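You operate a simulated robot arm through the tools that you are given. There is no shell and no other tool. Be economical: measure what you need, move in short steps, check, and stop when the job is done.

The job below is to be done with a simulated robot arm. You get a single attempt, and the scene is never put back.

## Task
Fetch the oil can and set it on the shelf of the crate rack. Shut the dust drawer. Put the 45 ring gauge from the shelf under the steel bench on the glass of the light table and the 51 ring gauge on the right end of the sorting table. Put the grey marker on the spot beside the magnet stand. Take the steel ring on the right grid paper and put it away on the left part of the left bench. Put the red block on the bed of the cradle. The order is free. Set down upright: oil can.

It is judged by the outcome, as a careful person would: the job done as asked, and still so three seconds after it is handed in. It fails if anything else is knocked over, pushed out of place, dropped, spilled or broken.

## Robot
A 7-joint arm with a two-finger parallel gripper on a trunk, on a base that drives. Base frame: it is fixed to the floor where the robot stands at the start and does not move with it; the origin is under the middle of the robot, x ahead of it, y to its left, z up; the surface under the hand at the start is at about z = 900. Readings come in mm, degrees, newtons and seconds.
Its first joint turns from -166.0 to 166.0 degrees. Places, roughly: bed of the cradle (29x13 cm) [-2320, 3660, 860]; dust drawer [100, 900, 700]; glass of the light table (22x18 cm) [-1020, 5080, 960]; grey marker (2x13x2 cm) [-6500, 4200, 1000]; left part of the left bench [-5400, -2000, 800]; oil can [750, 0, 1000]; red block [-7000, 3000, 750]; right end of the sorting table [-1700, 1700, 800]; ring gauge [0, 2000, 500]; shelf of the crate rack [-3000, 0, 400]; spot beside the magnet stand (34x18 cm) [-4720, 4900, 820]; steel ring (5x5x3 cm) [-7100, 3500, 800]. Payload 1.57 kg.
The TCP is the grasp point between the finger pads, 30 mm short of the fingertips. In the tool frame z runs along the fingers and y along their closing line. The gripper opens to 110 mm. The fingers are 24 mm wide and 12 mm thick; the gripper's body (48 by 112 mm) begins 78 mm behind the TCP.
Orientation is told as [roll, pitch, yaw] about the base's x, y, z axes, in that order, counted from this pose: with the fingers straight down and closing along the base's y, the tool's x points along the base's -x, its y along +y and its z along -z.

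## Interface
- The arm moves only by the tool nudge_tool. Its argument "deltas" is a list of rows, each an object (a shift or turn left out is 0, a gripper value left out holds the last) with "travel": the shift along the base's x, y, z in units of 300 mm (1.0 is 300 mm), a list of three; "delta_rot": the turn, a rotation vector about the base's x, y, z in units of 120 degrees (1.0 is 120 degrees), a list of three. In form: [{"travel": [dx, dy, dz], "delta_rot": [rx, ry, rz]}, ...]. A call has 1 to 8 rows; each row is the pose to reach, as a shift and turn from the pose commanded when the call began. "jaw" is the opening, from 0 (shut) to 1 (fully open), set as the call begins (left out, the last holds). A call with a number of a shift or a turn outside -1 to 1 is refused whole. Each row takes 0.2 s and may step no farther than 50 mm and 8.6 degrees from the row before; otherwise, or with a gripper value out of range, the whole call is refused. Where a pose cannot be reached the arm comes as near as it can. A force on the tool above 40 N (or 10 N above the force at the start of the call, whichever is more), or a blocked arm, ends the call early, and 0.2 s more pass. The fingers move at their own pace (about 108 mm/s each) and stop on an object; they squeeze with about 31 N. The grip force told is the motor's: it shows also when the fingers shut on nothing. Time passes only in rows, and 0.2 s behind the last, so rows that repeat a pose let the fingers close. It gives the time, the measured TCP pose, the force on the tool (base axes), the opening and the grip force at its end, in the units of the frame above (readings bear some noise), with the torque about the TCP (base axes, N m) and any sound that the robot's microphone picked up, and new pictures: "show" is both (left out), scene, wrist or none.
- Cameras (640 x 400 px; columns grow to the right, rows downward): "scene" is now at [518.3, 198.1, 1422.6]; the picture's right is [-0.02, -1.00, 0.00], its down [0.02, -0.00, -1.00] and it looks along [1.00, -0.02, 0.02] (base axes); focal length 214 px, centre (320, 200). "wrist" rides on the gripper at [70, 16, -141] in the tool frame; the picture's right is [-0.23, 0.97, 0.00], its down [-0.85, -0.20, -0.48] and it looks along [-0.47, -0.11, 0.88] (tool axes); focal length 222 px, centre (320, 200). There is no depth. A picture from a camera that has moved, and an enlarged one, comes with that camera's place and axes in the base frame and with its lens.
- move_column(by): slides the trunk up (or, below 0, down) by that many mm; the arm and the scene camera ride with it, the base frame stays. It gives what a move gives, with no picture.
- base_move(legs): drives the robot by 1 to 6 legs, each [ahead, left, turn to the left] in mm, mm and degrees, along the robot's own axes; the way and the turn of a leg run together, so that a leg with both is an arc; at most 1500 mm and 180 degrees a leg. The arm and the cameras ride along, it lands a little off, and it stops where it bumps. It gives what a move gives, and a new picture of the scene camera.
- turn_head(pan, tilt): turns the head with the scene camera to pan (to the left, within 103 degrees either way) and tilt (down, from -29 to 69), counted from straight ahead of the robot. It gives what a move gives, and a new picture of the scene camera.
- zoom(camera, box): a new picture of the part [left, top, right, bottom] of that camera's present view, enlarged. No time passes.
- finish_job(): hands the job in; it is judged then, once.

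Go step by step. Nothing tells you exact positions but the pictures and the camera data: compare them with the known pose of the tool, close in by small moves and look again before you grip or let go. The budget is 196 turns and 260 pictures, counting those below and the enlarged ones. Unless the task says otherwise, let go and move clear before handing in, and close with one line.

The tools are called after ">>>" as a command line: name --argument value ..., lists and objects as JSON in quotes. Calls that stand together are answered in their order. nudge_tool: Moves the arm, as the interface text tells. Its arguments: {"type":"object","properties":{"deltas":{"type":"array","items":{"type":"object","properties":{"travel":{"type":"array","items":{"type":"number"}},"delta_rot":{"type":"array","items":{"type":"number"}}}}},"jaw":{"type":"number"},"show":{"type":"string","enum":["both","scene","wrist","none"]}},"required":["deltas"]} The other tools are called the same way: move_column (by) slides the trunk up or down; base_move (legs) drives the base; turn_head (pan, tilt) turns the head that bears the scene camera; zoom (camera, box) takes an enlarged picture of a part of a camera's view; finish_job () hands the job in.

At the start:

```text
t: 0.0
position: [413.5, 386.6, 1193.5]
ee_rot: [-0.8, 0.7, -0.8]
force: [0.2, 0.4, -0.3]
torque: [0.0, -0.01, 0.02]
grip_width: 110.0
gripper_force: 0.1
trunk travel left (down, up): [-400.0, 210.0]
robot x, y, heading: [1.6, -0.7, 0.0]
head pan, tilt: [103.1, 68.8]
```

scene: 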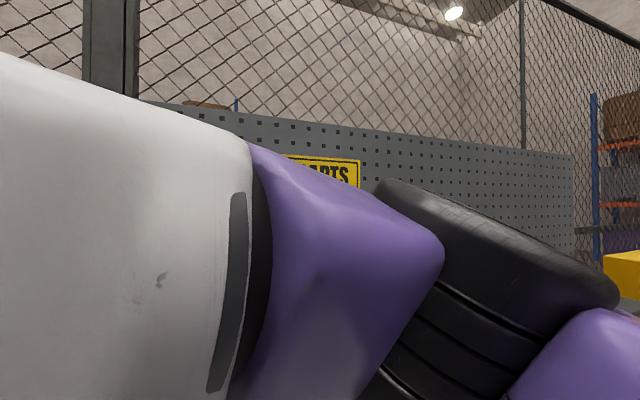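
wrist: 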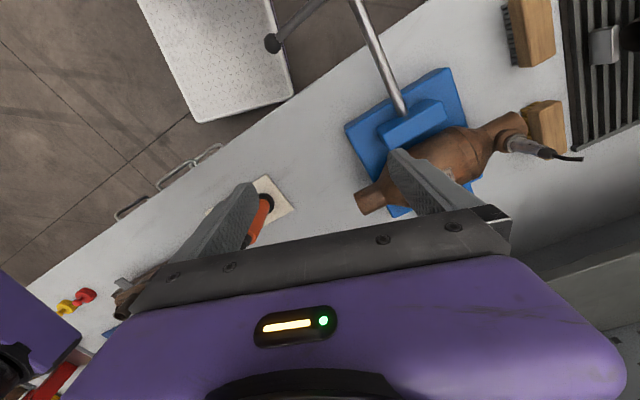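

The scene camera is blocked by the arm; I can see a bench below through the wrist camera. I'll turn the head down to look at the bench.

>>> turn_head --pan 0 --tilt 45

```text
t: 1.8
position: [418.3, 387.5, 1189.2]
ee_rot: [-1.3, 1.6, -1.8]
force: [-0.5, -0.4, -0.2]
torque: [-0.02, 0.0, 0.0]
grip_width: 109.7
gripper_force: 0.1
trunk travel left (down, up): [-400.0, 210.0]
robot x, y, heading: [-0.3, -2.9, 0.3]
head pan, tilt: [0.0, 45.0]
camera scene: at [521.3, 203.7, 1408.3], right [0.04, -1.0, 0.0], down [-0.14, -0.01, -0.99], along [0.99, 0.04, -0.14], focal length 214 px, centre (320, 200)
```

scene: 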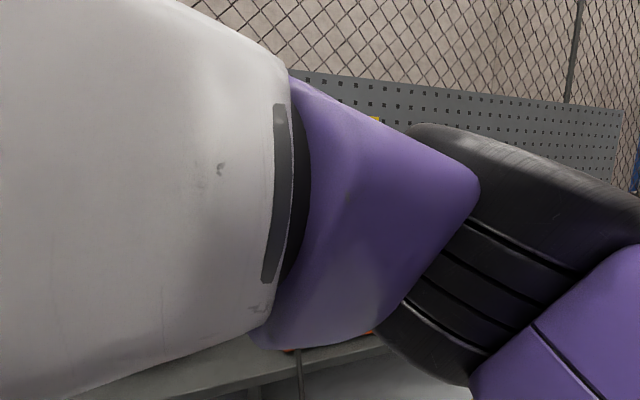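

The head tilt moved the view only 8° so far. I'll test another head position, looking right and down.

>>> turn_head --pan -30 --tilt 60

```text
t: 2.8
position: [411.8, 386.6, 1194.2]
ee_rot: [-0.8, 0.7, -0.8]
force: [0.2, -0.5, -0.4]
torque: [0.02, -0.02, 0.0]
grip_width: 109.9
gripper_force: 0.0
trunk travel left (down, up): [-400.0, 210.0]
robot x, y, heading: [-0.5, -0.2, 0.1]
head pan, tilt: [-30.0, 60.0]
camera scene: at [486.5, 166.4, 1330.7], right [-0.5, -0.87, 0.0], down [-0.75, 0.43, -0.5], along [0.43, -0.25, -0.87], focal length 214 px, centre (320, 200)
```

scene: 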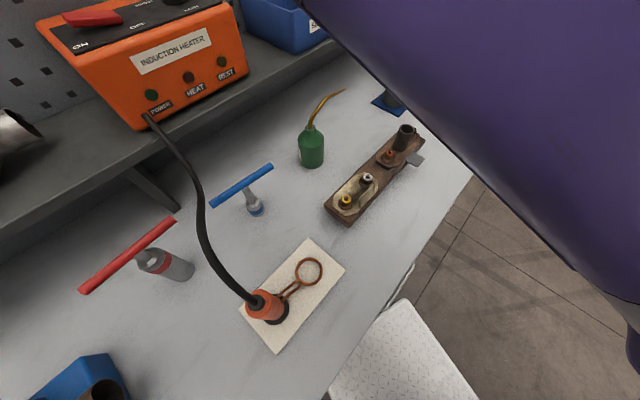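

The head lags but works. The green oil can stands near [810, 0, 900]. Zooming in for detail.

>>> zoom --camera "scene" --box '[260, 80, 420, 180]'

>>> turn_head --pan 60 --tilt 40

```text
4.00 times, centred on (340, 130) of scene
camera zoom: at [486.5, 166.4, 1330.7], right [-0.5, -0.87, 0.0], down [-0.75, 0.43, -0.5], along [0.43, -0.25, -0.87], focal length 858 px, centre (240, 480)
```

zoom: 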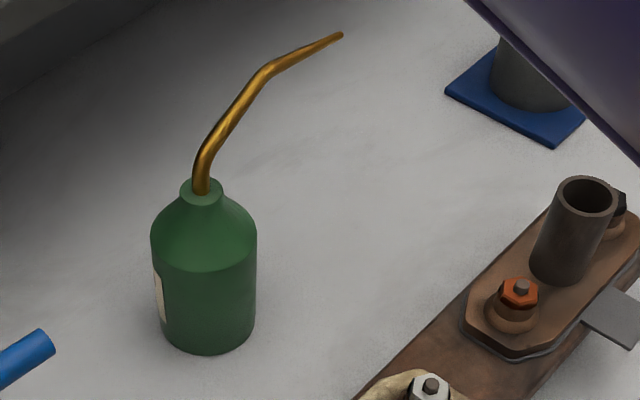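

```text
t: 4.4
position: [412.7, 385.9, 1193.0]
ee_rot: [-0.8, 0.8, -0.7]
force: [0.0, -0.5, 0.2]
torque: [-0.01, 0.0, -0.02]
grip_width: 109.8
gripper_force: 0.1
trunk travel left (down, up): [-400.0, 210.0]
robot x, y, heading: [0.4, 2.7, 0.2]
head pan, tilt: [60.0, 40.0]
camera scene: at [471.3, 273.2, 1357.3], right [0.87, -0.5, 0.0], down [-0.32, -0.56, -0.77], along [0.38, 0.66, -0.64], focal length 214 px, centre (320, 200)
```

scene: 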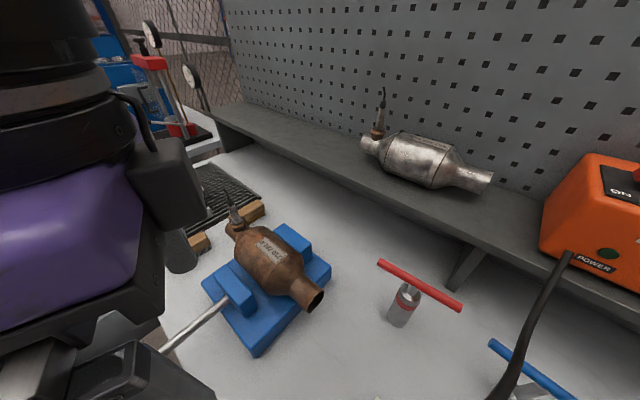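

Oil can's centre is about (818, 0), radius 33, body z 900–972, spout toward -y. I'll look left for the drawer and the surroundings before acting.

>>> turn_head --pan 103 --tilt 35

>>> turn_head --pan -100 --tilt 25

```text
t: 5.5
position: [413.3, 387.6, 1193.1]
ee_rot: [-0.8, 0.8, -0.8]
force: [0.1, -0.5, 0.1]
torque: [-0.04, -0.04, 0.0]
grip_width: 109.8
gripper_force: 0.1
trunk travel left (down, up): [-400.0, 210.0]
robot x, y, heading: [-1.4, -0.6, -0.1]
head pan, tilt: [103.0, 35.0]
camera scene: at [409.0, 285.5, 1364.9], right [0.97, 0.22, 0.0], down [0.13, -0.56, -0.82], along [-0.18, 0.8, -0.57], focal length 214 px, centre (320, 200)
```

scene: 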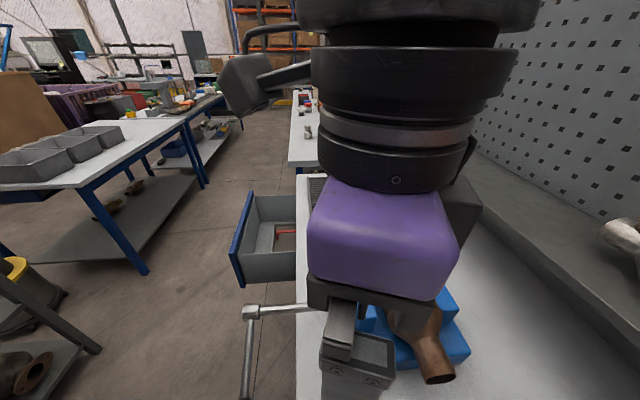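

```text
t: 8.5
position: [417.0, 388.2, 1194.6]
ee_rot: [-0.6, 0.9, -1.5]
force: [0.4, -0.8, 0.0]
torque: [0.0, 0.0, 0.03]
grip_width: 110.3
gripper_force: 0.1
trunk travel left (down, up): [-400.0, 210.0]
robot x, y, heading: [-0.6, -0.9, -0.2]
head pan, tilt: [-100.0, 25.0]
camera scene: at [454.1, 282.1, 1360.1], right [0.96, -0.29, 0.0], down [-0.18, -0.59, -0.79], along [0.23, 0.75, -0.62], focal length 214 px, centre (320, 200)
```

scene: 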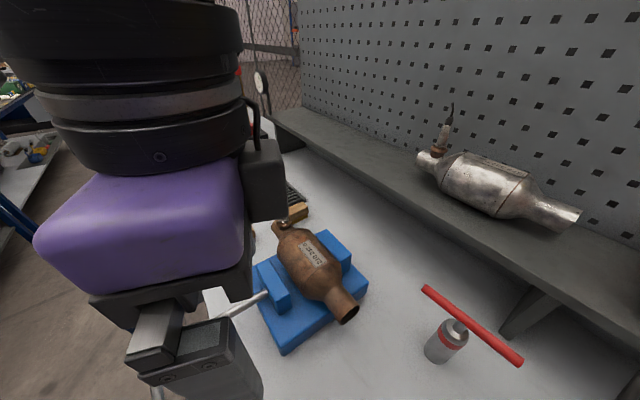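

The dust drawer sticks out ~195 mm from the bench; the bench looks turned ~17° with its front edge from about (297,537) to (173,917), the panel's centre near (12,806). I'll move the arm over there (staying high) to look with the wrist camera.

>>> nudge_tool --deltas '[{"travel": [-0.13, 0.1, 0]}, {"travel": [-0.26, 0.2, 0]}, {"travel": [-0.39, 0.3, 0]}, {"travel": [-0.52, 0.4, 0]}, {"travel": [-0.65, 0.5, 0]}, {"travel": [-0.78, 0.6, 0]}, {"travel": [-0.9, 0.7, 0]}]' --jaw 0 --show "wrist"

>>> turn_head --pan 80 --tilt 40

```text
t: 9.6
position: [373.4, 512.7, 1191.2]
ee_rot: [-0.6, 0.8, -14.4]
force: [-0.2, -0.5, 0.1]
torque: [0.03, -0.02, -0.02]
grip_width: 0.0
gripper_force: 21.1
trunk travel left (down, up): [-400.0, 210.0]
robot x, y, heading: [-0.5, 1.1, -0.1]
head pan, tilt: [-100.0, 25.0]
stopped in row 5: the arm was blocked; the commanded pose is now the measured one
camera wrist: at [311.5, 545.9, 1333.5], right [0.46, 0.89, -0.01], down [0.79, -0.4, 0.47], along [0.41, -0.23, -0.88], focal length 222 px, centre (320, 200)
```

wrist: 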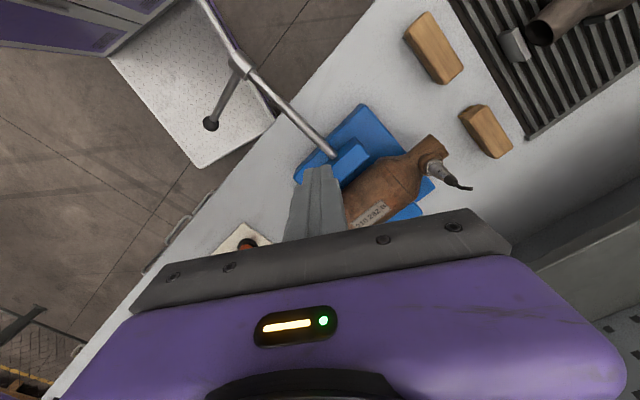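

```text
t: 12.2
position: [368.8, 513.7, 1186.2]
ee_rot: [-1.1, 1.3, -13.9]
force: [0.9, 0.2, -0.2]
torque: [0.01, 0.0, 0.05]
grip_width: 0.0
gripper_force: 21.3
trunk travel left (down, up): [-400.0, 210.0]
robot x, y, heading: [-1.0, -0.9, 0.1]
head pan, tilt: [80.0, 40.0]
camera scene: at [438.4, 286.3, 1362.7], right [0.99, -0.11, 0.0], down [-0.07, -0.59, -0.8], along [0.09, 0.8, -0.59], focal length 214 px, centre (320, 200)
```

scene: 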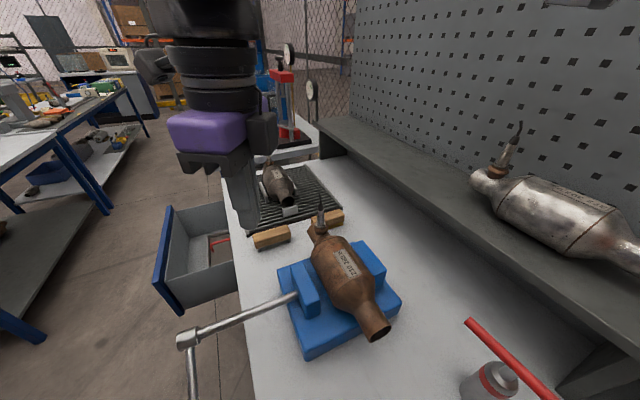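

The arm was blocked, likely folded too tightly; the drawer is now clearly visible. I'll undo the yaw drift while extending outward.

>>> nudge_tool --deltas '[{"travel": [-0.05, 0.12, 0], "delta_rot": [0, 0, 0.05]}, {"travel": [-0.1, 0.24, 0], "delta_rot": [0, 0, 0.1]}, {"travel": [-0.15, 0.36, 0], "delta_rot": [0, 0, 0.15]}, {"travel": [-0.22, 0.48, 0], "delta_rot": [0, 0, 0.2]}, {"travel": [-0.32, 0.58, 0], "delta_rot": [0, 0, 0.23]}, {"travel": [-0.44, 0.66, 0], "delta_rot": [0, 0, 0.25]}, {"travel": [-0.58, 0.72, 0], "delta_rot": [0, 0, 0.26]}, {"travel": [-0.72, 0.76, 0], "delta_rot": [0, 0, 0.26]}]' --show "scene"

```text
t: 12.8
position: [457.7, 559.4, 1203.1]
ee_rot: [0.5, 0.5, -14.8]
force: [0.5, -0.2, 1.2]
torque: [0.04, -0.03, 0.01]
grip_width: 0.0
gripper_force: 21.3
trunk travel left (down, up): [-400.0, 210.0]
robot x, y, heading: [-0.0, -0.3, 0.3]
head pan, tilt: [80.0, 40.0]
stopped in row 3: the arm was blocked; the commanded pose is now the measured one
camera scene: at [438.8, 284.9, 1360.1], right [0.99, -0.12, 0.0], down [-0.07, -0.61, -0.79], along [0.09, 0.78, -0.62], focal length 214 px, centre (320, 200)
```

scene: 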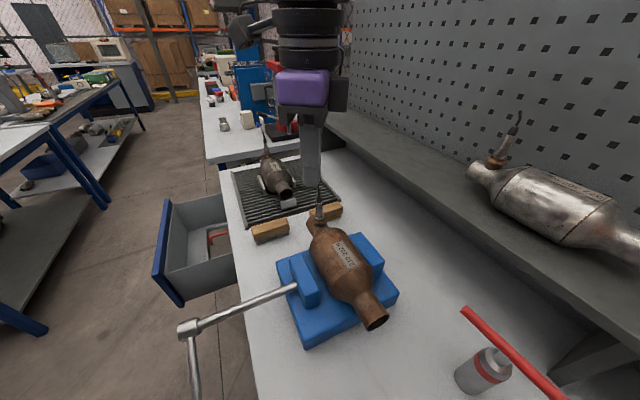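

The arm is blocked by something; I need to see the arm's layout. Looking up along it.

>>> turn_head --pan 75 --tilt -25

>>> turn_head --pan 0 --tilt -10

```text
t: 14.2
position: [455.3, 561.9, 1205.3]
ee_rot: [0.6, 0.4, -14.4]
force: [0.0, -0.3, -0.7]
torque: [-0.03, -0.01, 0.01]
grip_width: 0.0
gripper_force: 21.5
trunk travel left (down, up): [-400.0, 210.0]
robot x, y, heading: [-2.3, 0.8, 0.1]
head pan, tilt: [75.0, -25.0]
camera scene: at [446.3, 268.4, 1456.7], right [0.97, -0.25, 0.0], down [0.1, 0.41, -0.91], along [0.22, 0.88, 0.42], focal length 214 px, centre (320, 200)
```

scene: 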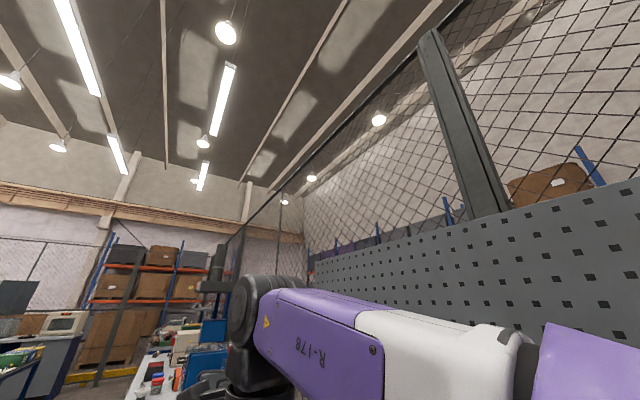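

```text
t: 15.7
position: [463.1, 559.9, 1202.4]
ee_rot: [0.4, 0.6, -15.1]
force: [0.2, 0.0, -0.1]
torque: [-0.01, -0.02, 0.03]
grip_width: 0.1
gripper_force: 20.9
trunk travel left (down, up): [-400.0, 210.0]
robot x, y, heading: [-2.0, -0.1, -0.1]
head pan, tilt: [0.0, -10.0]
camera scene: at [510.3, 214.2, 1439.3], right [0.18, -0.98, 0.0], down [0.21, 0.04, -0.98], along [0.96, 0.17, 0.21], focal length 214 px, centre (320, 200)
```

scene: 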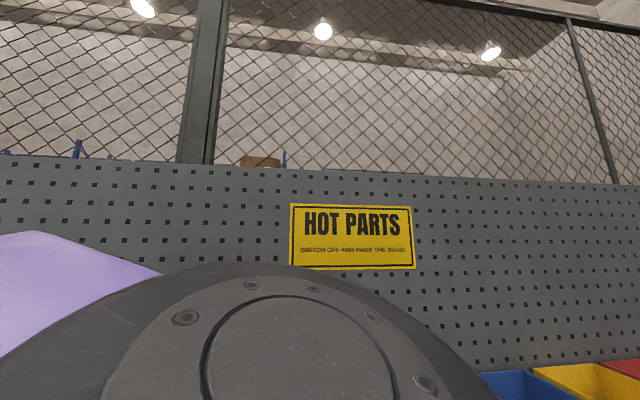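

The elbow sits in front of the head mast, so leftward swing is blocked by it. I'll turn the whole robot left so the drawer lies ahead.

>>> base_move --legs '[[0, 0, 80]]'

>>> turn_head --pan -5 --tilt 50

```text
t: 19.4
position: [-442.3, 575.4, 1202.5]
ee_rot: [0.6, 0.6, 62.0]
force: [0.2, 0.7, -0.3]
torque: [0.01, -0.03, -0.01]
grip_width: 0.1
gripper_force: 20.9
trunk travel left (down, up): [-400.0, 210.0]
robot x, y, heading: [2.3, 1.2, 76.9]
head pan, tilt: [0.0, -10.0]
camera scene: at [-92.3, 543.5, 1437.9], right [1.0, -0.08, 0.0], down [0.02, 0.19, -0.98], along [0.08, 0.98, 0.19], focal length 214 px, centre (320, 200)
```

scene: 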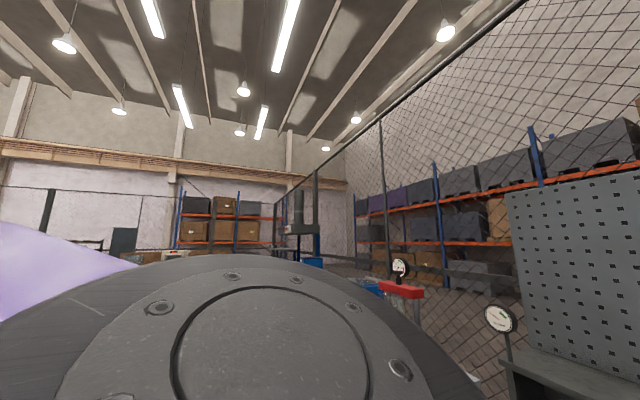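

```text
t: 20.7
position: [-441.2, 578.6, 1199.4]
ee_rot: [0.3, 0.5, 61.6]
force: [-0.5, 0.4, -0.1]
torque: [0.02, -0.03, -0.01]
grip_width: 0.0
gripper_force: 21.5
trunk travel left (down, up): [-400.0, 210.0]
robot x, y, heading: [-3.7, 1.7, 77.1]
head pan, tilt: [-5.0, 50.0]
camera scene: at [-82.8, 544.9, 1432.1], right [0.98, -0.19, 0.0], down [0.02, 0.12, -0.99], along [0.19, 0.97, 0.12], focal length 214 px, centre (320, 200)
```

scene: 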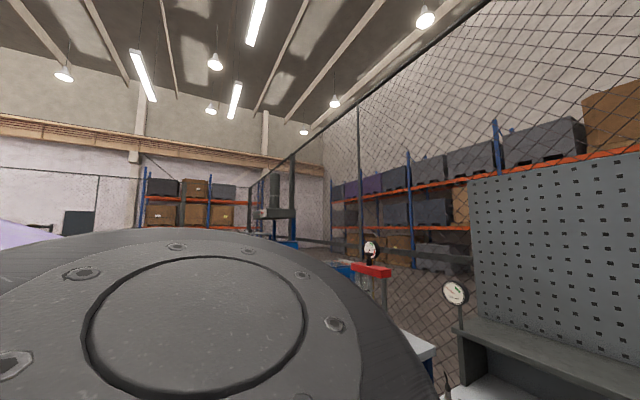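

The head picture lags. Now move the hand rightwards toward the front of the drawer panel, turning the yaw to about 17°.

>>> nudge_tool --deltas '[{"travel": [0.12, 0.06, 0], "delta_rot": [0, 0, -0.04]}, {"travel": [0.24, 0.12, 0], "delta_rot": [0, 0, -0.08]}, {"travel": [0.36, 0.18, 0], "delta_rot": [0, 0, -0.12]}, {"travel": [0.48, 0.24, 0], "delta_rot": [0, 0, -0.16]}, {"travel": [0.6, 0.3, 0], "delta_rot": [0, 0, -0.21]}, {"travel": [0.72, 0.36, 0], "delta_rot": [0, 0, -0.26]}, {"travel": [0.84, 0.42, 0], "delta_rot": [0, 0, -0.31]}, {"travel": [0.96, 0.48, 0], "delta_rot": [0, 0, -0.37]}]'

```text
t: 22.5
position: [-154.9, 717.8, 1200.5]
ee_rot: [0.5, 0.4, 17.5]
force: [-1.3, -0.3, 0.1]
torque: [0.0, -0.01, 0.02]
grip_width: 0.0
gripper_force: 20.9
trunk travel left (down, up): [-400.0, 210.0]
robot x, y, heading: [2.6, -1.3, 77.3]
head pan, tilt: [-5.0, 50.0]
camera scene: at [-76.1, 533.5, 1343.2], right [0.95, -0.3, 0.0], down [-0.23, -0.73, -0.64], along [0.2, 0.61, -0.77], focal length 214 px, centre (320, 200)
camera wrist: at [-225.8, 710.6, 1343.0], right [-0.08, 1.0, 0.01], down [0.88, 0.06, 0.47], along [0.47, 0.04, -0.88], focal length 222 px, centre (320, 200)
```

scene: 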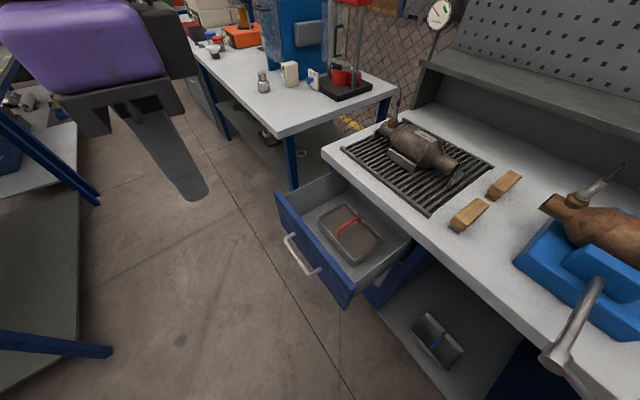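
wrist: 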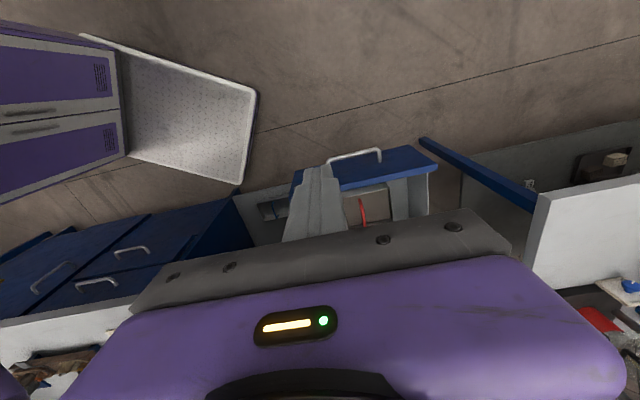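

The drawer panel's handle is near (-60, 808, ~790). I'll go down in front of it with shut fingers, then push the handle inward along (0.96, 0.27).

>>> nudge_tool --deltas '[{"travel": [0.08, 0.1, 0]}, {"travel": [0.08, 0.24, 0]}, {"travel": [0.08, 0.24, -0.15]}, {"travel": [0.08, 0.24, -0.3]}, {"travel": [0.08, 0.24, -0.46]}, {"travel": [0.08, 0.24, -0.62]}, {"travel": [0.08, 0.24, -0.78]}, {"travel": [0.08, 0.24, -0.94]}]'

```text
t: 24.3
position: [-129.8, 790.6, 923.3]
ee_rot: [0.4, 0.5, 17.6]
force: [0.1, 0.6, 0.9]
torque: [0.01, -0.01, 0.0]
grip_width: 0.0
gripper_force: 21.2
trunk travel left (down, up): [-400.0, 210.0]
robot x, y, heading: [-1.6, -1.6, 77.2]
head pan, tilt: [-5.0, 50.0]
camera scene: at [-75.3, 533.3, 1343.4], right [0.95, -0.31, 0.0], down [-0.23, -0.73, -0.64], along [0.2, 0.61, -0.77], focal length 214 px, centre (320, 200)
camera wrist: at [-201.4, 783.6, 1064.9], right [-0.08, 1.0, 0.01], down [0.88, 0.07, 0.47], along [0.47, 0.04, -0.88], focal length 222 px, centre (320, 200)
```

scene: 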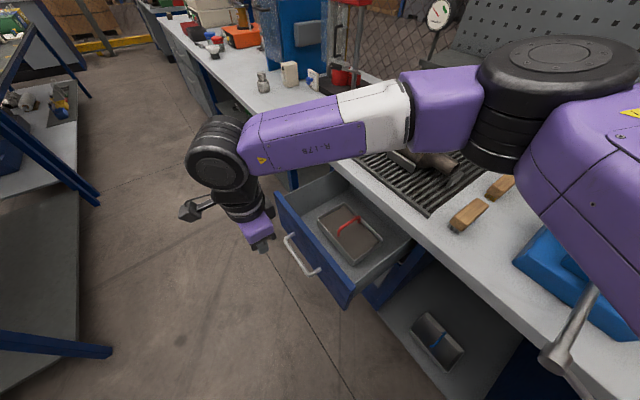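
wrist: 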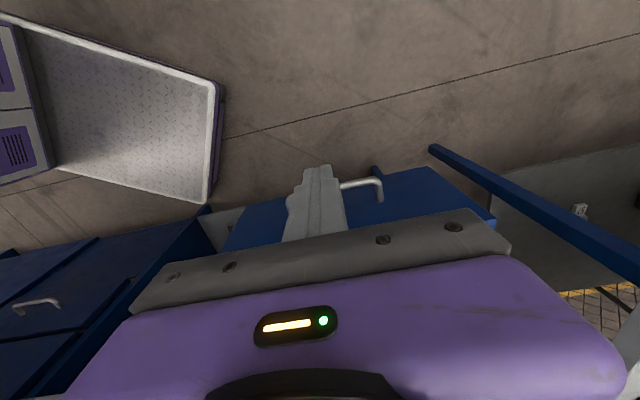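

The handle spans (-70,875) to (-11,740) at z~790; hand is lined up with its middle. Going down to z 785 and pushing.

>>> nudge_tool --deltas '[{"travel": [0, 0, -0.15]}, {"travel": [0, 0, -0.3]}, {"travel": [0, 0, -0.45]}, {"travel": [0.1, 0.027, -0.45]}, {"travel": [0.2, 0.054, -0.45]}, {"travel": [0.27, 0.075, -0.45]}]'

```text
t: 25.7
position: [-48.9, 814.8, 785.2]
ee_rot: [0.5, 0.5, 17.6]
force: [0.0, -0.8, 0.1]
torque: [-0.01, -0.02, -0.01]
grip_width: 0.3
gripper_force: 21.4
trunk travel left (down, up): [-400.0, 210.0]
robot x, y, heading: [0.6, 3.3, 77.2]
head pan, tilt: [-5.0, 50.0]
camera scene: at [-75.9, 533.5, 1343.2], right [0.95, -0.3, 0.0], down [-0.23, -0.73, -0.64], along [0.2, 0.61, -0.77], focal length 214 px, centre (320, 200)
camera wrist: at [-120.6, 805.8, 927.7], right [-0.08, 1.0, 0.01], down [0.88, 0.07, 0.47], along [0.47, 0.04, -0.88], focal length 222 px, centre (320, 200)
```

scene: 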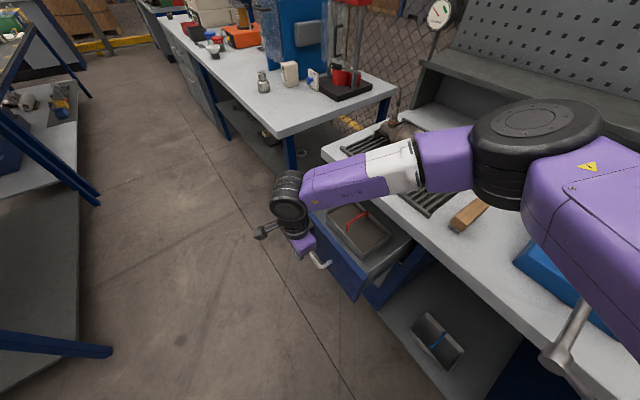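
wrist: 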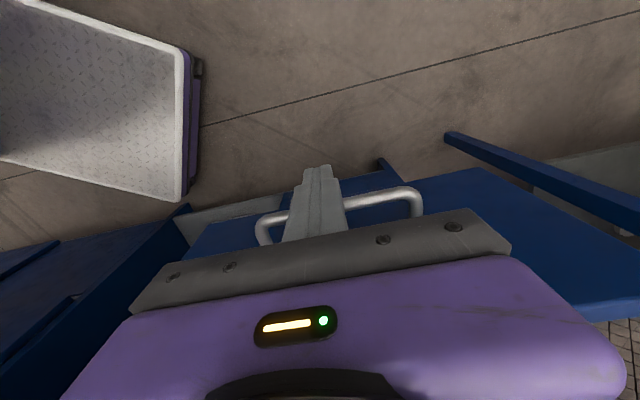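

Fingers are in front of the handle's middle. Pushing in gently.

>>> nudge_tool --deltas '[{"travel": [0.08, 0.022, 0]}, {"travel": [0.16, 0.044, 0]}, {"travel": [0.24, 0.066, 0]}, {"travel": [0.32, 0.089, 0]}, {"travel": [0.4, 0.111, 0]}, {"travel": [0.48, 0.133, 0]}]'

```text
t: 27.1
position: [94.7, 854.6, 784.5]
ee_rot: [0.5, 0.3, 17.5]
force: [-0.7, 1.0, 0.2]
torque: [0.0, -0.02, -0.02]
grip_width: 0.0
gripper_force: 21.4
trunk travel left (down, up): [-400.0, 210.0]
robot x, y, heading: [-0.8, -1.0, 77.0]
head pan, tilt: [-5.0, 50.0]
camera scene: at [-75.6, 533.6, 1343.2], right [0.95, -0.31, 0.0], down [-0.23, -0.73, -0.64], along [0.2, 0.61, -0.77], focal length 214 px, centre (320, 200)
camera wrist: at [24.7, 847.1, 927.1], right [-0.08, 1.0, 0.01], down [0.88, 0.07, 0.47], along [0.47, 0.04, -0.88], focal length 222 px, centre (320, 200)
```

scene: 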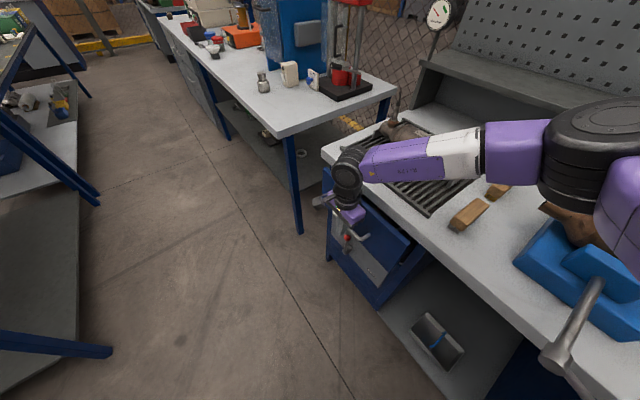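
wrist: 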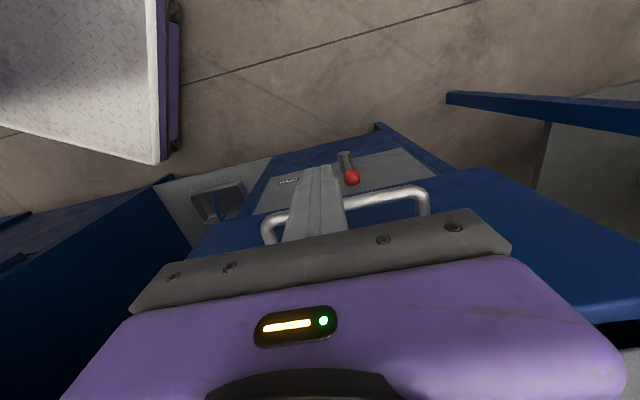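

The drawer is moving smoothly. Continue pushing in small steps until it seats.

>>> nudge_tool --deltas '[{"travel": [0.04, 0.011, 0]}, {"travel": [0.08, 0.022, 0]}, {"travel": [0.11, 0.031, 0]}, {"travel": [0.14, 0.039, 0]}, {"travel": [0.17, 0.047, 0]}, {"travel": [0.2, 0.055, 0]}]'

```text
t: 28.4
position: [136.3, 866.0, 785.5]
ee_rot: [0.4, 1.2, 18.1]
force: [-3.5, 0.1, -1.1]
torque: [-0.08, -0.45, 0.06]
grip_width: 0.0
gripper_force: 21.3
trunk travel left (down, up): [-400.0, 210.0]
robot x, y, heading: [0.8, -0.1, 77.3]
head pan, tilt: [-5.0, 50.0]
stopped in row 6: the force on the tool passed its limit at 48 N (the readings are from after the stop); the commanded pose is now the measured one
camera scene: at [-76.4, 533.2, 1343.1], right [0.95, -0.3, 0.0], down [-0.23, -0.73, -0.64], along [0.2, 0.61, -0.77], focal length 214 px, centre (320, 200)
camera wrist: at [67.7, 858.5, 928.6], right [-0.09, 1.0, 0.0], down [0.89, 0.08, 0.46], along [0.46, 0.04, -0.89], focal length 222 px, centre (320, 200)
```

scene: 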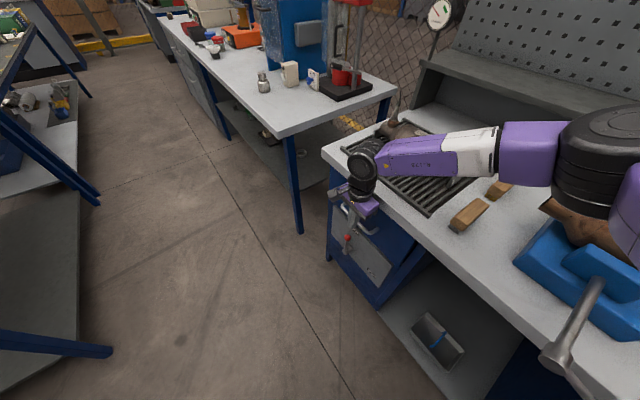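
wrist: 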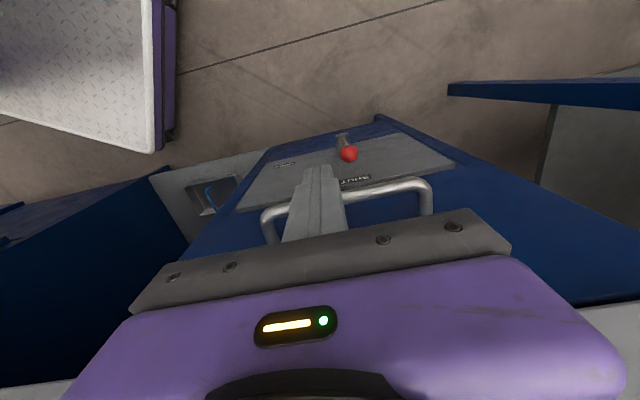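

The drawer hit a stop at 48 N. There's a lever with labels beneath; let me read it.

>>> zoom --camera "wrist" --box '[220, 110, 480, 250]'

>>> zoom --camera "scene" --box '[310, 150, 430, 310]'

```text
2.46 times, centred on (350, 180) of wrist
camera zoom: at [67.7, 858.5, 928.6], right [-0.09, 1.0, 0.0], down [0.89, 0.08, 0.46], along [0.46, 0.04, -0.89], focal length 547 px, centre (246, 249)
```

zoom: 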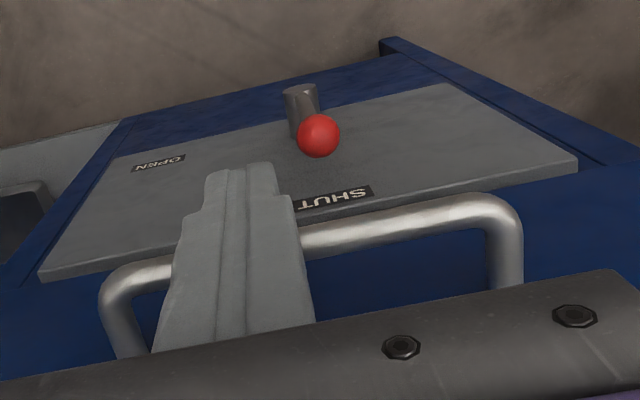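

```text
2.50 times, centred on (370, 230) of scene
camera zoom: at [-76.4, 533.2, 1343.1], right [0.95, -0.3, 0.0], down [-0.23, -0.73, -0.64], along [0.2, 0.61, -0.77], focal length 536 px, centre (195, 125)
```

zoom: 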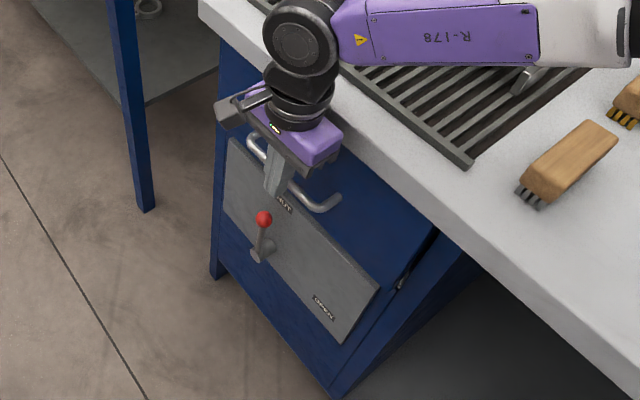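

The lever already points at SHUT. I'll back off and look at how flush the drawer is.

>>> nudge_tool --deltas '[{"travel": [-0.1, -0.027, 0]}, {"travel": [-0.25, -0.07, 0]}, {"travel": [-0.4, -0.11, 0]}, {"travel": [-0.55, -0.15, 0.05]}, {"travel": [-0.65, -0.18, 0.2]}, {"travel": [-0.65, -0.18, 0.35]}]' --show "none"

>>> zoom --camera "scene" --box '[310, 140, 450, 310]'

>>> zoom --camera "wrist" --box '[160, 100, 640, 400]'

```text
refused: row 5 steps farther than a row can; nothing moved
```

```text
2.35 times, centred on (380, 225) of scene
camera zoom: at [-76.4, 533.2, 1343.1], right [0.95, -0.3, 0.0], down [-0.23, -0.73, -0.64], along [0.2, 0.61, -0.77], focal length 505 px, centre (179, 141)
```

zoom: 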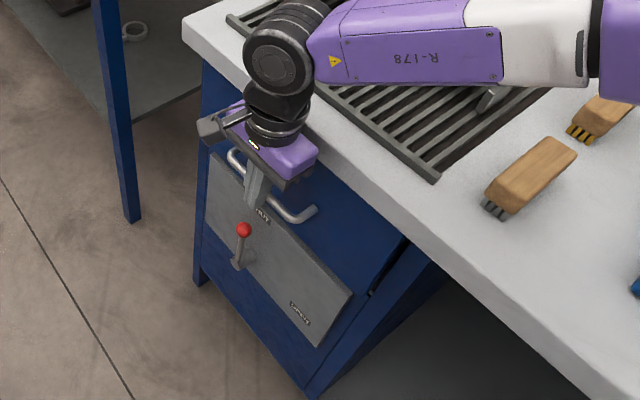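

```text
1.33 times, centred on (400, 250) of wrist
camera zoom: at [67.7, 858.5, 928.6], right [-0.09, 1.0, 0.0], down [0.89, 0.08, 0.46], along [0.46, 0.04, -0.89], focal length 296 px, centre (213, 133)
```

zoom: 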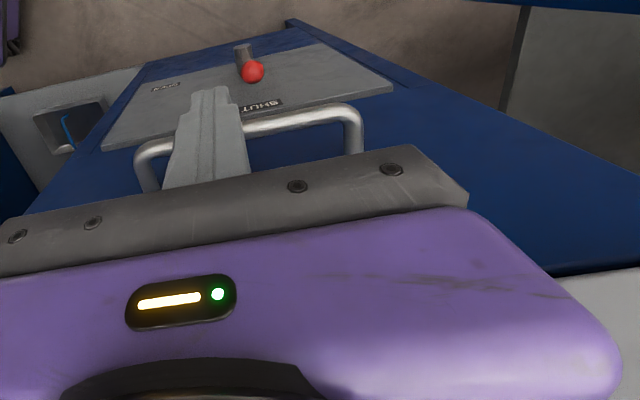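

Retrying the retreat with smaller steps, then viewing the panel.

>>> nudge_tool --deltas '[{"travel": [-0.1, -0.027, 0]}, {"travel": [-0.25, -0.07, 0]}, {"travel": [-0.4, -0.11, 0]}, {"travel": [-0.55, -0.15, 0.02]}, {"travel": [-0.65, -0.18, 0.12]}, {"travel": [-0.65, -0.18, 0.26]}, {"travel": [-0.65, -0.18, 0.4]}]' --show "none"

>>> zoom --camera "scene" --box '[310, 140, 450, 310]'

>>> zoom --camera "wrist" --box '[160, 100, 640, 400]'

```text
t: 30.0
position: [-58.1, 812.9, 905.2]
ee_rot: [0.2, 1.2, 18.0]
force: [-0.3, -0.2, 0.9]
torque: [-0.01, 0.0, 0.0]
grip_width: 0.1
gripper_force: 21.3
trunk travel left (down, up): [-400.0, 210.0]
robot x, y, heading: [-0.4, 1.9, 77.2]
head pan, tilt: [-5.0, 50.0]
```

```text
2.35 times, centred on (380, 225) of scene
camera zoom: at [-76.2, 533.5, 1343.0], right [0.95, -0.3, 0.0], down [-0.23, -0.73, -0.64], along [0.2, 0.61, -0.77], focal length 505 px, centre (179, 141)
```

zoom: 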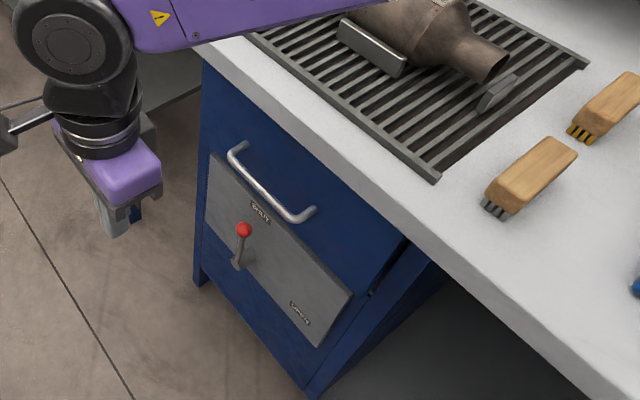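

```text
1.33 times, centred on (400, 250) of wrist
camera zoom: at [-127.1, 804.8, 1048.4], right [-0.09, 1.0, 0.0], down [0.88, 0.08, 0.46], along [0.46, 0.04, -0.89], focal length 296 px, centre (213, 133)
```

zoom: 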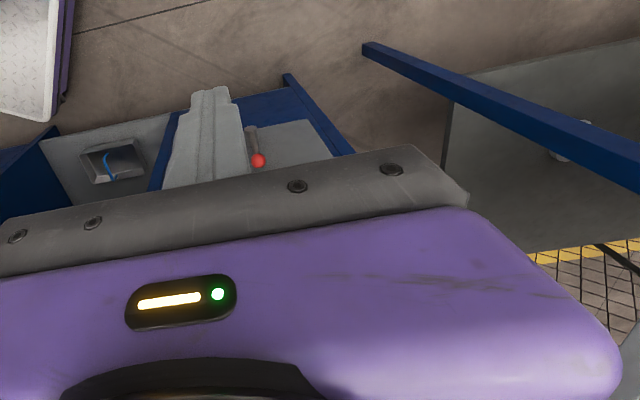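

The drawer sits flush and shut. Now raise and retract the hand, then turn back toward the oil can.

>>> nudge_tool --deltas '[{"travel": [0, 0, 0.16]}, {"travel": [0, -0.02, 0.32]}, {"travel": [0, -0.06, 0.47]}, {"travel": [0, -0.12, 0.61]}, {"travel": [0, -0.2, 0.74]}, {"travel": [0, -0.28, 0.86]}, {"travel": [0, -0.36, 0.98]}, {"travel": [0, -0.45, 1.0]}]' --jaw 1 --show "none"

>>> base_move --legs '[[0, 0, -75]]'

```text
t: 31.8
position: [-59.0, 678.2, 1204.8]
ee_rot: [0.3, 1.1, 17.9]
force: [0.4, -0.1, 0.1]
torque: [-0.03, 0.01, 0.02]
grip_width: 109.9
gripper_force: 0.1
trunk travel left (down, up): [-400.0, 210.0]
robot x, y, heading: [3.1, -1.8, 77.3]
head pan, tilt: [-5.0, 50.0]
```

```text
t: 35.4
position: [636.2, 240.5, 1205.9]
ee_rot: [0.4, 1.1, -56.2]
force: [0.3, -0.5, -0.3]
torque: [-0.02, 0.03, -0.02]
grip_width: 109.8
gripper_force: 0.1
trunk travel left (down, up): [-400.0, 210.0]
robot x, y, heading: [1.9, 5.0, 2.7]
head pan, tilt: [-5.0, 50.0]
camera scene: at [494.3, 218.7, 1343.2], right [-0.03, -1.0, 0.0], down [-0.77, 0.03, -0.64], along [0.64, -0.02, -0.77], focal length 214 px, centre (320, 200)
```

scene: 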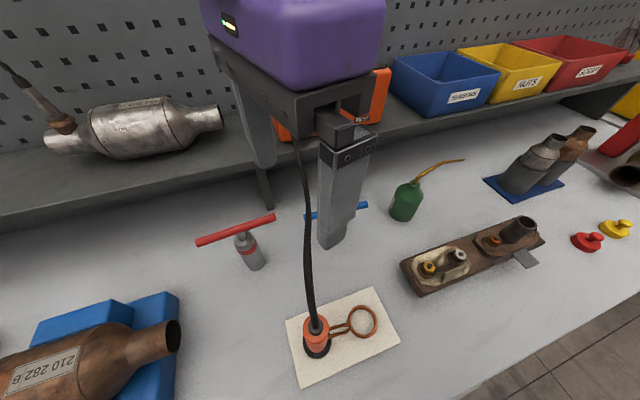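

I see the oil can at about (816, -2), spout pointing to the far right; blue T-tool to its left, plank to the right-front. I'll bring the hand in front at y≈0 with yaw 0, then pitch it 45° for a slanted approach under the spout.

>>> nudge_tool --deltas '[{"travel": [0, -0.11, 0], "delta_rot": [0, 0, 0.065]}, {"travel": [0.0, -0.22, 0], "delta_rot": [0, 0, 0.13]}, {"travel": [0.0, -0.33, 0], "delta_rot": [0, 0, 0.195]}, {"travel": [0.0, -0.44, 0], "delta_rot": [0, 0, 0.26]}, {"travel": [0.0, -0.55, 0], "delta_rot": [0, 0, 0.325]}, {"travel": [0.0, -0.67, 0], "delta_rot": [0, 0, 0.39]}, {"travel": [0.0, -0.8, 0], "delta_rot": [0, 0, 0.455]}, {"travel": [0.0, -0.8, 0], "delta_rot": [0, 0, 0.468]}]' --show "none"

>>> nudge_tool --deltas '[{"travel": [0, 0, 0], "delta_rot": [0, -0.06, 0]}, {"travel": [0.0, 0, 0], "delta_rot": [0, -0.12, 0]}, {"travel": [0.0, 0, 0], "delta_rot": [0, -0.18, 0]}, {"travel": [0.0, 0, 0], "delta_rot": [0, -0.24, 0]}, {"travel": [0.0, 0, 0], "delta_rot": [0, -0.3, 0]}, {"travel": [0.0, 0, 0], "delta_rot": [0, -0.36, 0]}, {"travel": [0.0, 0, 0], "delta_rot": [0, -0.41, 0]}]'

```text
t: 37.2
position: [636.0, -2.4, 1205.4]
ee_rot: [0.4, 1.1, 0.0]
force: [0.6, 0.0, 0.7]
torque: [0.03, 0.03, -0.01]
grip_width: 110.1
gripper_force: 0.1
trunk travel left (down, up): [-400.0, 210.0]
robot x, y, heading: [-3.6, -0.6, 3.1]
head pan, tilt: [-5.0, 50.0]
```

```text
t: 38.8
position: [693.0, -8.6, 1257.5]
ee_rot: [0.5, -47.9, -0.1]
force: [0.1, 0.0, -0.4]
torque: [0.02, -0.02, -0.01]
grip_width: 110.1
gripper_force: 0.1
out of reach, approached as far as the arm can: row 5, 6, 7
trunk travel left (down, up): [-400.0, 210.0]
robot x, y, heading: [-0.7, 1.0, 3.0]
head pan, tilt: [-5.0, 50.0]
camera scene: at [494.3, 218.7, 1343.2], right [-0.03, -1.0, 0.0], down [-0.77, 0.03, -0.64], along [0.64, -0.02, -0.77], focal length 214 px, centre (320, 200)
camera wrist: at [539.3, 6.8, 1300.8], right [0.15, 0.97, 0.17], down [0.22, -0.2, 0.95], along [0.96, -0.1, -0.24], focal length 222 px, centre (320, 200)
```

scene: 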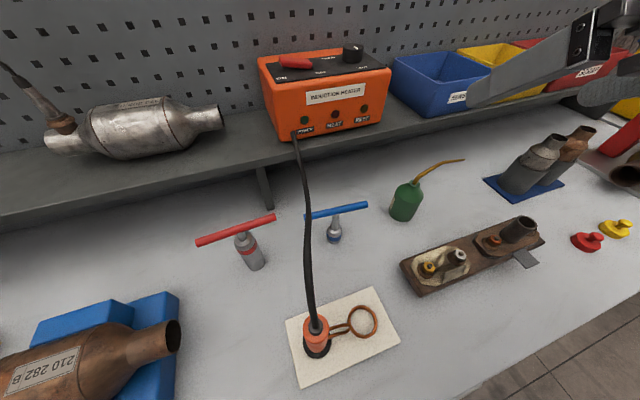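
wrist: 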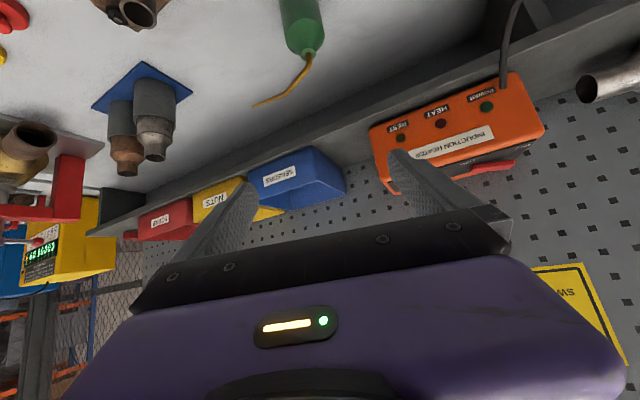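

Pitch is −48° now. I'll lower in front of the can with a cautious step and check the resulting pose.

>>> nudge_tool --deltas '[{"travel": [0.02, 0, -0.1]}, {"travel": [0.04, 0, -0.2]}, {"travel": [0.06, 0, -0.3]}, {"travel": [0.08, 0, -0.4]}]'

```text
t: 39.8
position: [753.6, -11.0, 1154.0]
ee_rot: [0.5, -47.9, -0.1]
force: [-0.2, 0.6, 0.3]
torque: [0.03, 0.03, 0.01]
grip_width: 109.9
gripper_force: 0.1
out of reach, approached as far as the arm can: row 1, 2, 3, 4
trunk travel left (down, up): [-400.0, 210.0]
robot x, y, heading: [2.0, 1.2, 2.9]
head pan, tilt: [-5.0, 50.0]
camera scene: at [494.1, 218.7, 1343.3], right [-0.03, -1.0, 0.0], down [-0.77, 0.03, -0.64], along [0.64, -0.02, -0.77], focal length 214 px, centre (320, 200)
camera wrist: at [602.4, 2.6, 1197.1], right [0.15, 0.97, 0.17], down [0.22, -0.2, 0.95], along [0.96, -0.1, -0.24], focal length 222 px, centre (320, 200)
```

scene: 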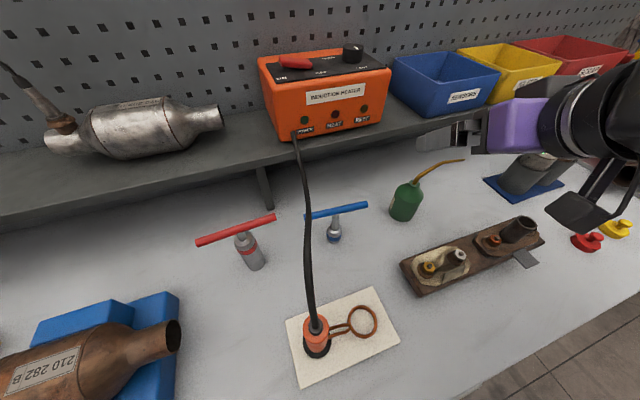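
wrist: 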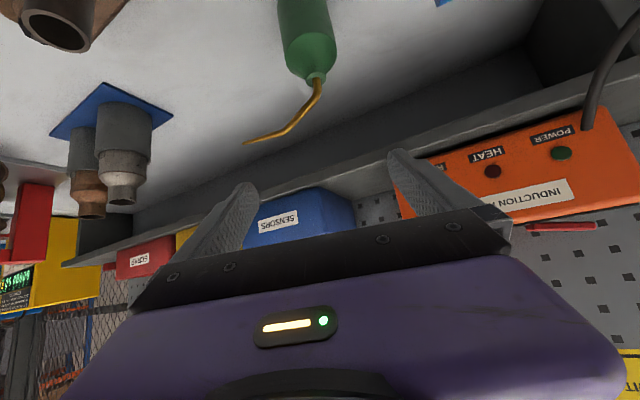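

The hand is at its inner reach limit when tilted; I'll back the robot up 130 mm so the can is within comfortable reach.

>>> base_move --legs '[[-130, 0, 0]]'

>>> nudge_tool --deltas '[{"travel": [0.1, 0, 0]}, {"travel": [0.2, 0, 0]}]' --show "none"

```text
t: 41.1
position: [624.7, -20.0, 1154.1]
ee_rot: [0.5, -47.9, -0.3]
force: [-0.3, -1.1, 0.1]
torque: [0.02, 0.02, 0.01]
grip_width: 110.2
gripper_force: 0.1
trunk travel left (down, up): [-400.0, 210.0]
robot x, y, heading: [-131.9, -9.5, 3.1]
head pan, tilt: [-5.0, 50.0]
camera scene: at [363.8, 211.4, 1343.2], right [-0.04, -1.0, 0.0], down [-0.77, 0.03, -0.64], along [0.64, -0.02, -0.77], focal length 214 px, centre (320, 200)
```

scene: 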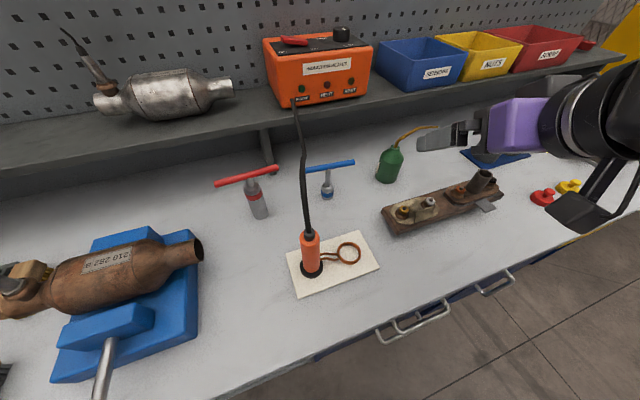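

```text
t: 41.7
position: [683.6, -17.3, 1154.9]
ee_rot: [0.5, -47.9, -0.3]
force: [0.3, -0.3, -0.2]
torque: [0.01, 0.01, 0.02]
grip_width: 110.1
gripper_force: 0.2
trunk travel left (down, up): [-400.0, 210.0]
robot x, y, heading: [-130.8, -3.7, 2.9]
head pan, tilt: [-5.0, 50.0]
```

Reach is fine now. Moving to a pre-grasp 130 mm back along the tool axis.

>>> nudge_tool --deltas '[{"travel": [0.03, 0.02, -0.12]}, {"travel": [0.07, 0.045, -0.26]}, {"travel": [0.117, 0.047, -0.41]}]'

```text
t: 42.5
position: [718.0, -5.6, 1032.5]
ee_rot: [0.5, -47.8, -0.2]
force: [0.5, 0.0, -0.1]
torque: [-0.02, 0.01, 0.02]
grip_width: 110.1
gripper_force: 0.1
trunk travel left (down, up): [-400.0, 210.0]
robot x, y, heading: [-128.8, -6.6, 3.0]
head pan, tilt: [-5.0, 50.0]
camera scene: at [363.6, 211.3, 1343.4], right [-0.04, -1.0, 0.0], down [-0.77, 0.03, -0.64], along [0.64, -0.02, -0.77], focal length 214 px, centre (320, 200)
camera wrist: at [566.8, 10.1, 1075.6], right [0.15, 0.97, 0.17], down [0.22, -0.2, 0.95], along [0.96, -0.1, -0.24], focal length 222 px, centre (320, 200)
```

scene: 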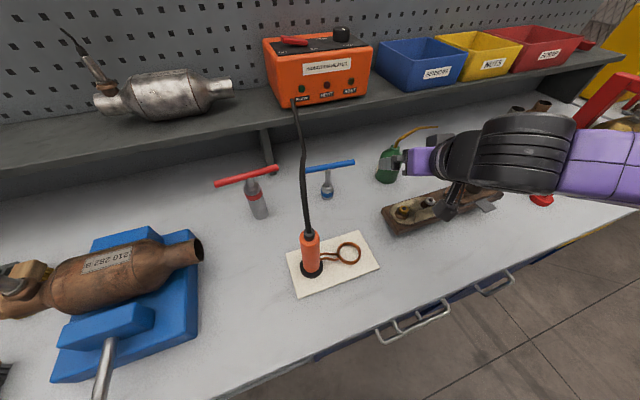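
wrist: 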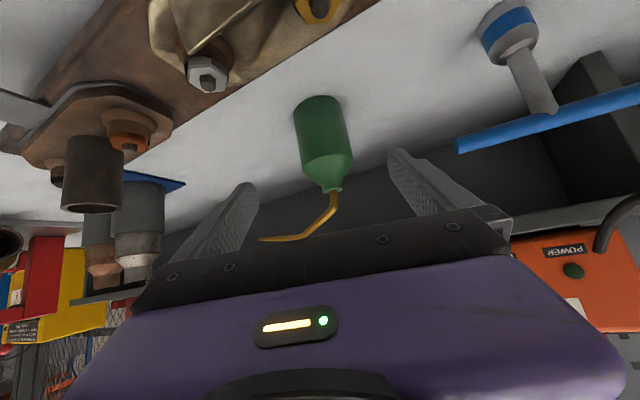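

Can confirmed at y≈4, x≈817, neck z≈1002. Sliding in to the grasp at z≈952.

>>> nudge_tool --deltas '[{"travel": [0.03, 0.033, -0.02]}, {"travel": [0.11, 0.033, -0.09]}, {"travel": [0.19, 0.033, -0.16]}, {"travel": [0.26, 0.033, -0.22]}, {"travel": [0.327, 0.033, -0.27]}]'

```text
t: 43.7
position: [817.8, 6.0, 951.5]
ee_rot: [0.5, -47.8, -0.1]
force: [-0.6, 0.9, -0.2]
torque: [0.0, -0.02, 0.01]
grip_width: 110.0
gripper_force: 0.1
trunk travel left (down, up): [-400.0, 210.0]
robot x, y, heading: [-124.7, -7.2, 2.9]
head pan, tilt: [-5.0, 50.0]
camera scene: at [363.6, 211.3, 1343.3], right [-0.04, -1.0, 0.0], down [-0.77, 0.03, -0.64], along [0.64, -0.02, -0.77], focal length 214 px, centre (320, 200)
camera wrist: at [664.8, 20.0, 995.5], right [0.15, 0.97, 0.17], down [0.22, -0.2, 0.95], along [0.96, -0.1, -0.24], focal length 222 px, centre (320, 200)
```

scene: 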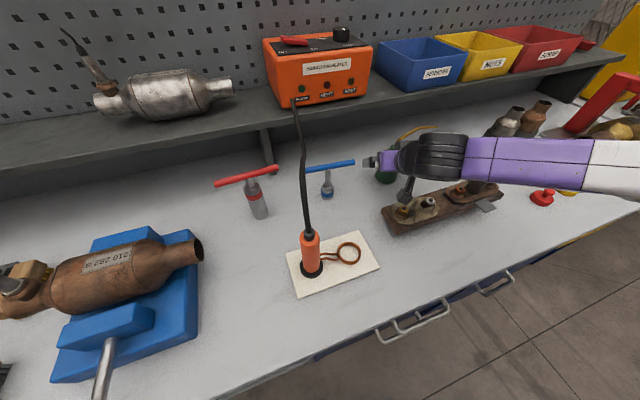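
wrist: 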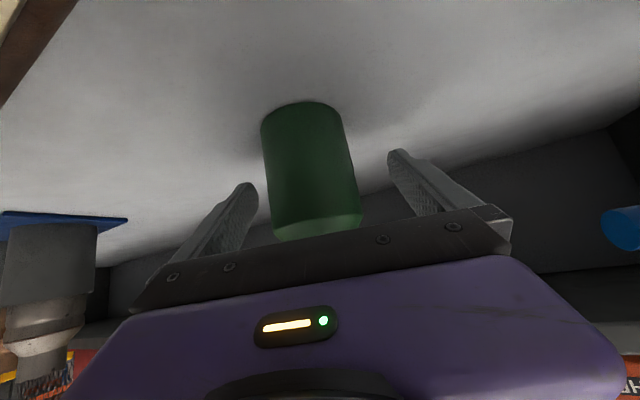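

The can is between the fingers. Closing.

>>> nudge_tool --deltas '[{"travel": [0, 0, 0]}, {"travel": [0, 0, 0]}, {"travel": [0, 0, 0]}, {"travel": [0, 0, 0]}, {"travel": [0, 0, 0]}]' --jaw 0 --show "wrist"

```text
t: 44.9
position: [817.3, 6.1, 951.6]
ee_rot: [0.6, -47.9, -0.2]
force: [0.8, -1.6, 0.3]
torque: [-0.16, -0.06, 0.02]
grip_width: 61.5
gripper_force: 31.3
trunk travel left (down, up): [-400.0, 210.0]
robot x, y, heading: [-130.9, -6.4, 3.0]
head pan, tilt: [-5.0, 50.0]
camera wrist: at [664.8, 20.0, 995.5], right [0.15, 0.97, 0.17], down [0.22, -0.2, 0.95], along [0.96, -0.1, -0.24], focal length 222 px, centre (320, 200)
```

wrist: 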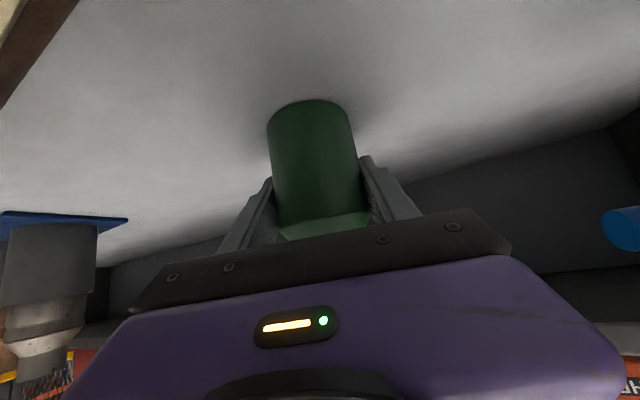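

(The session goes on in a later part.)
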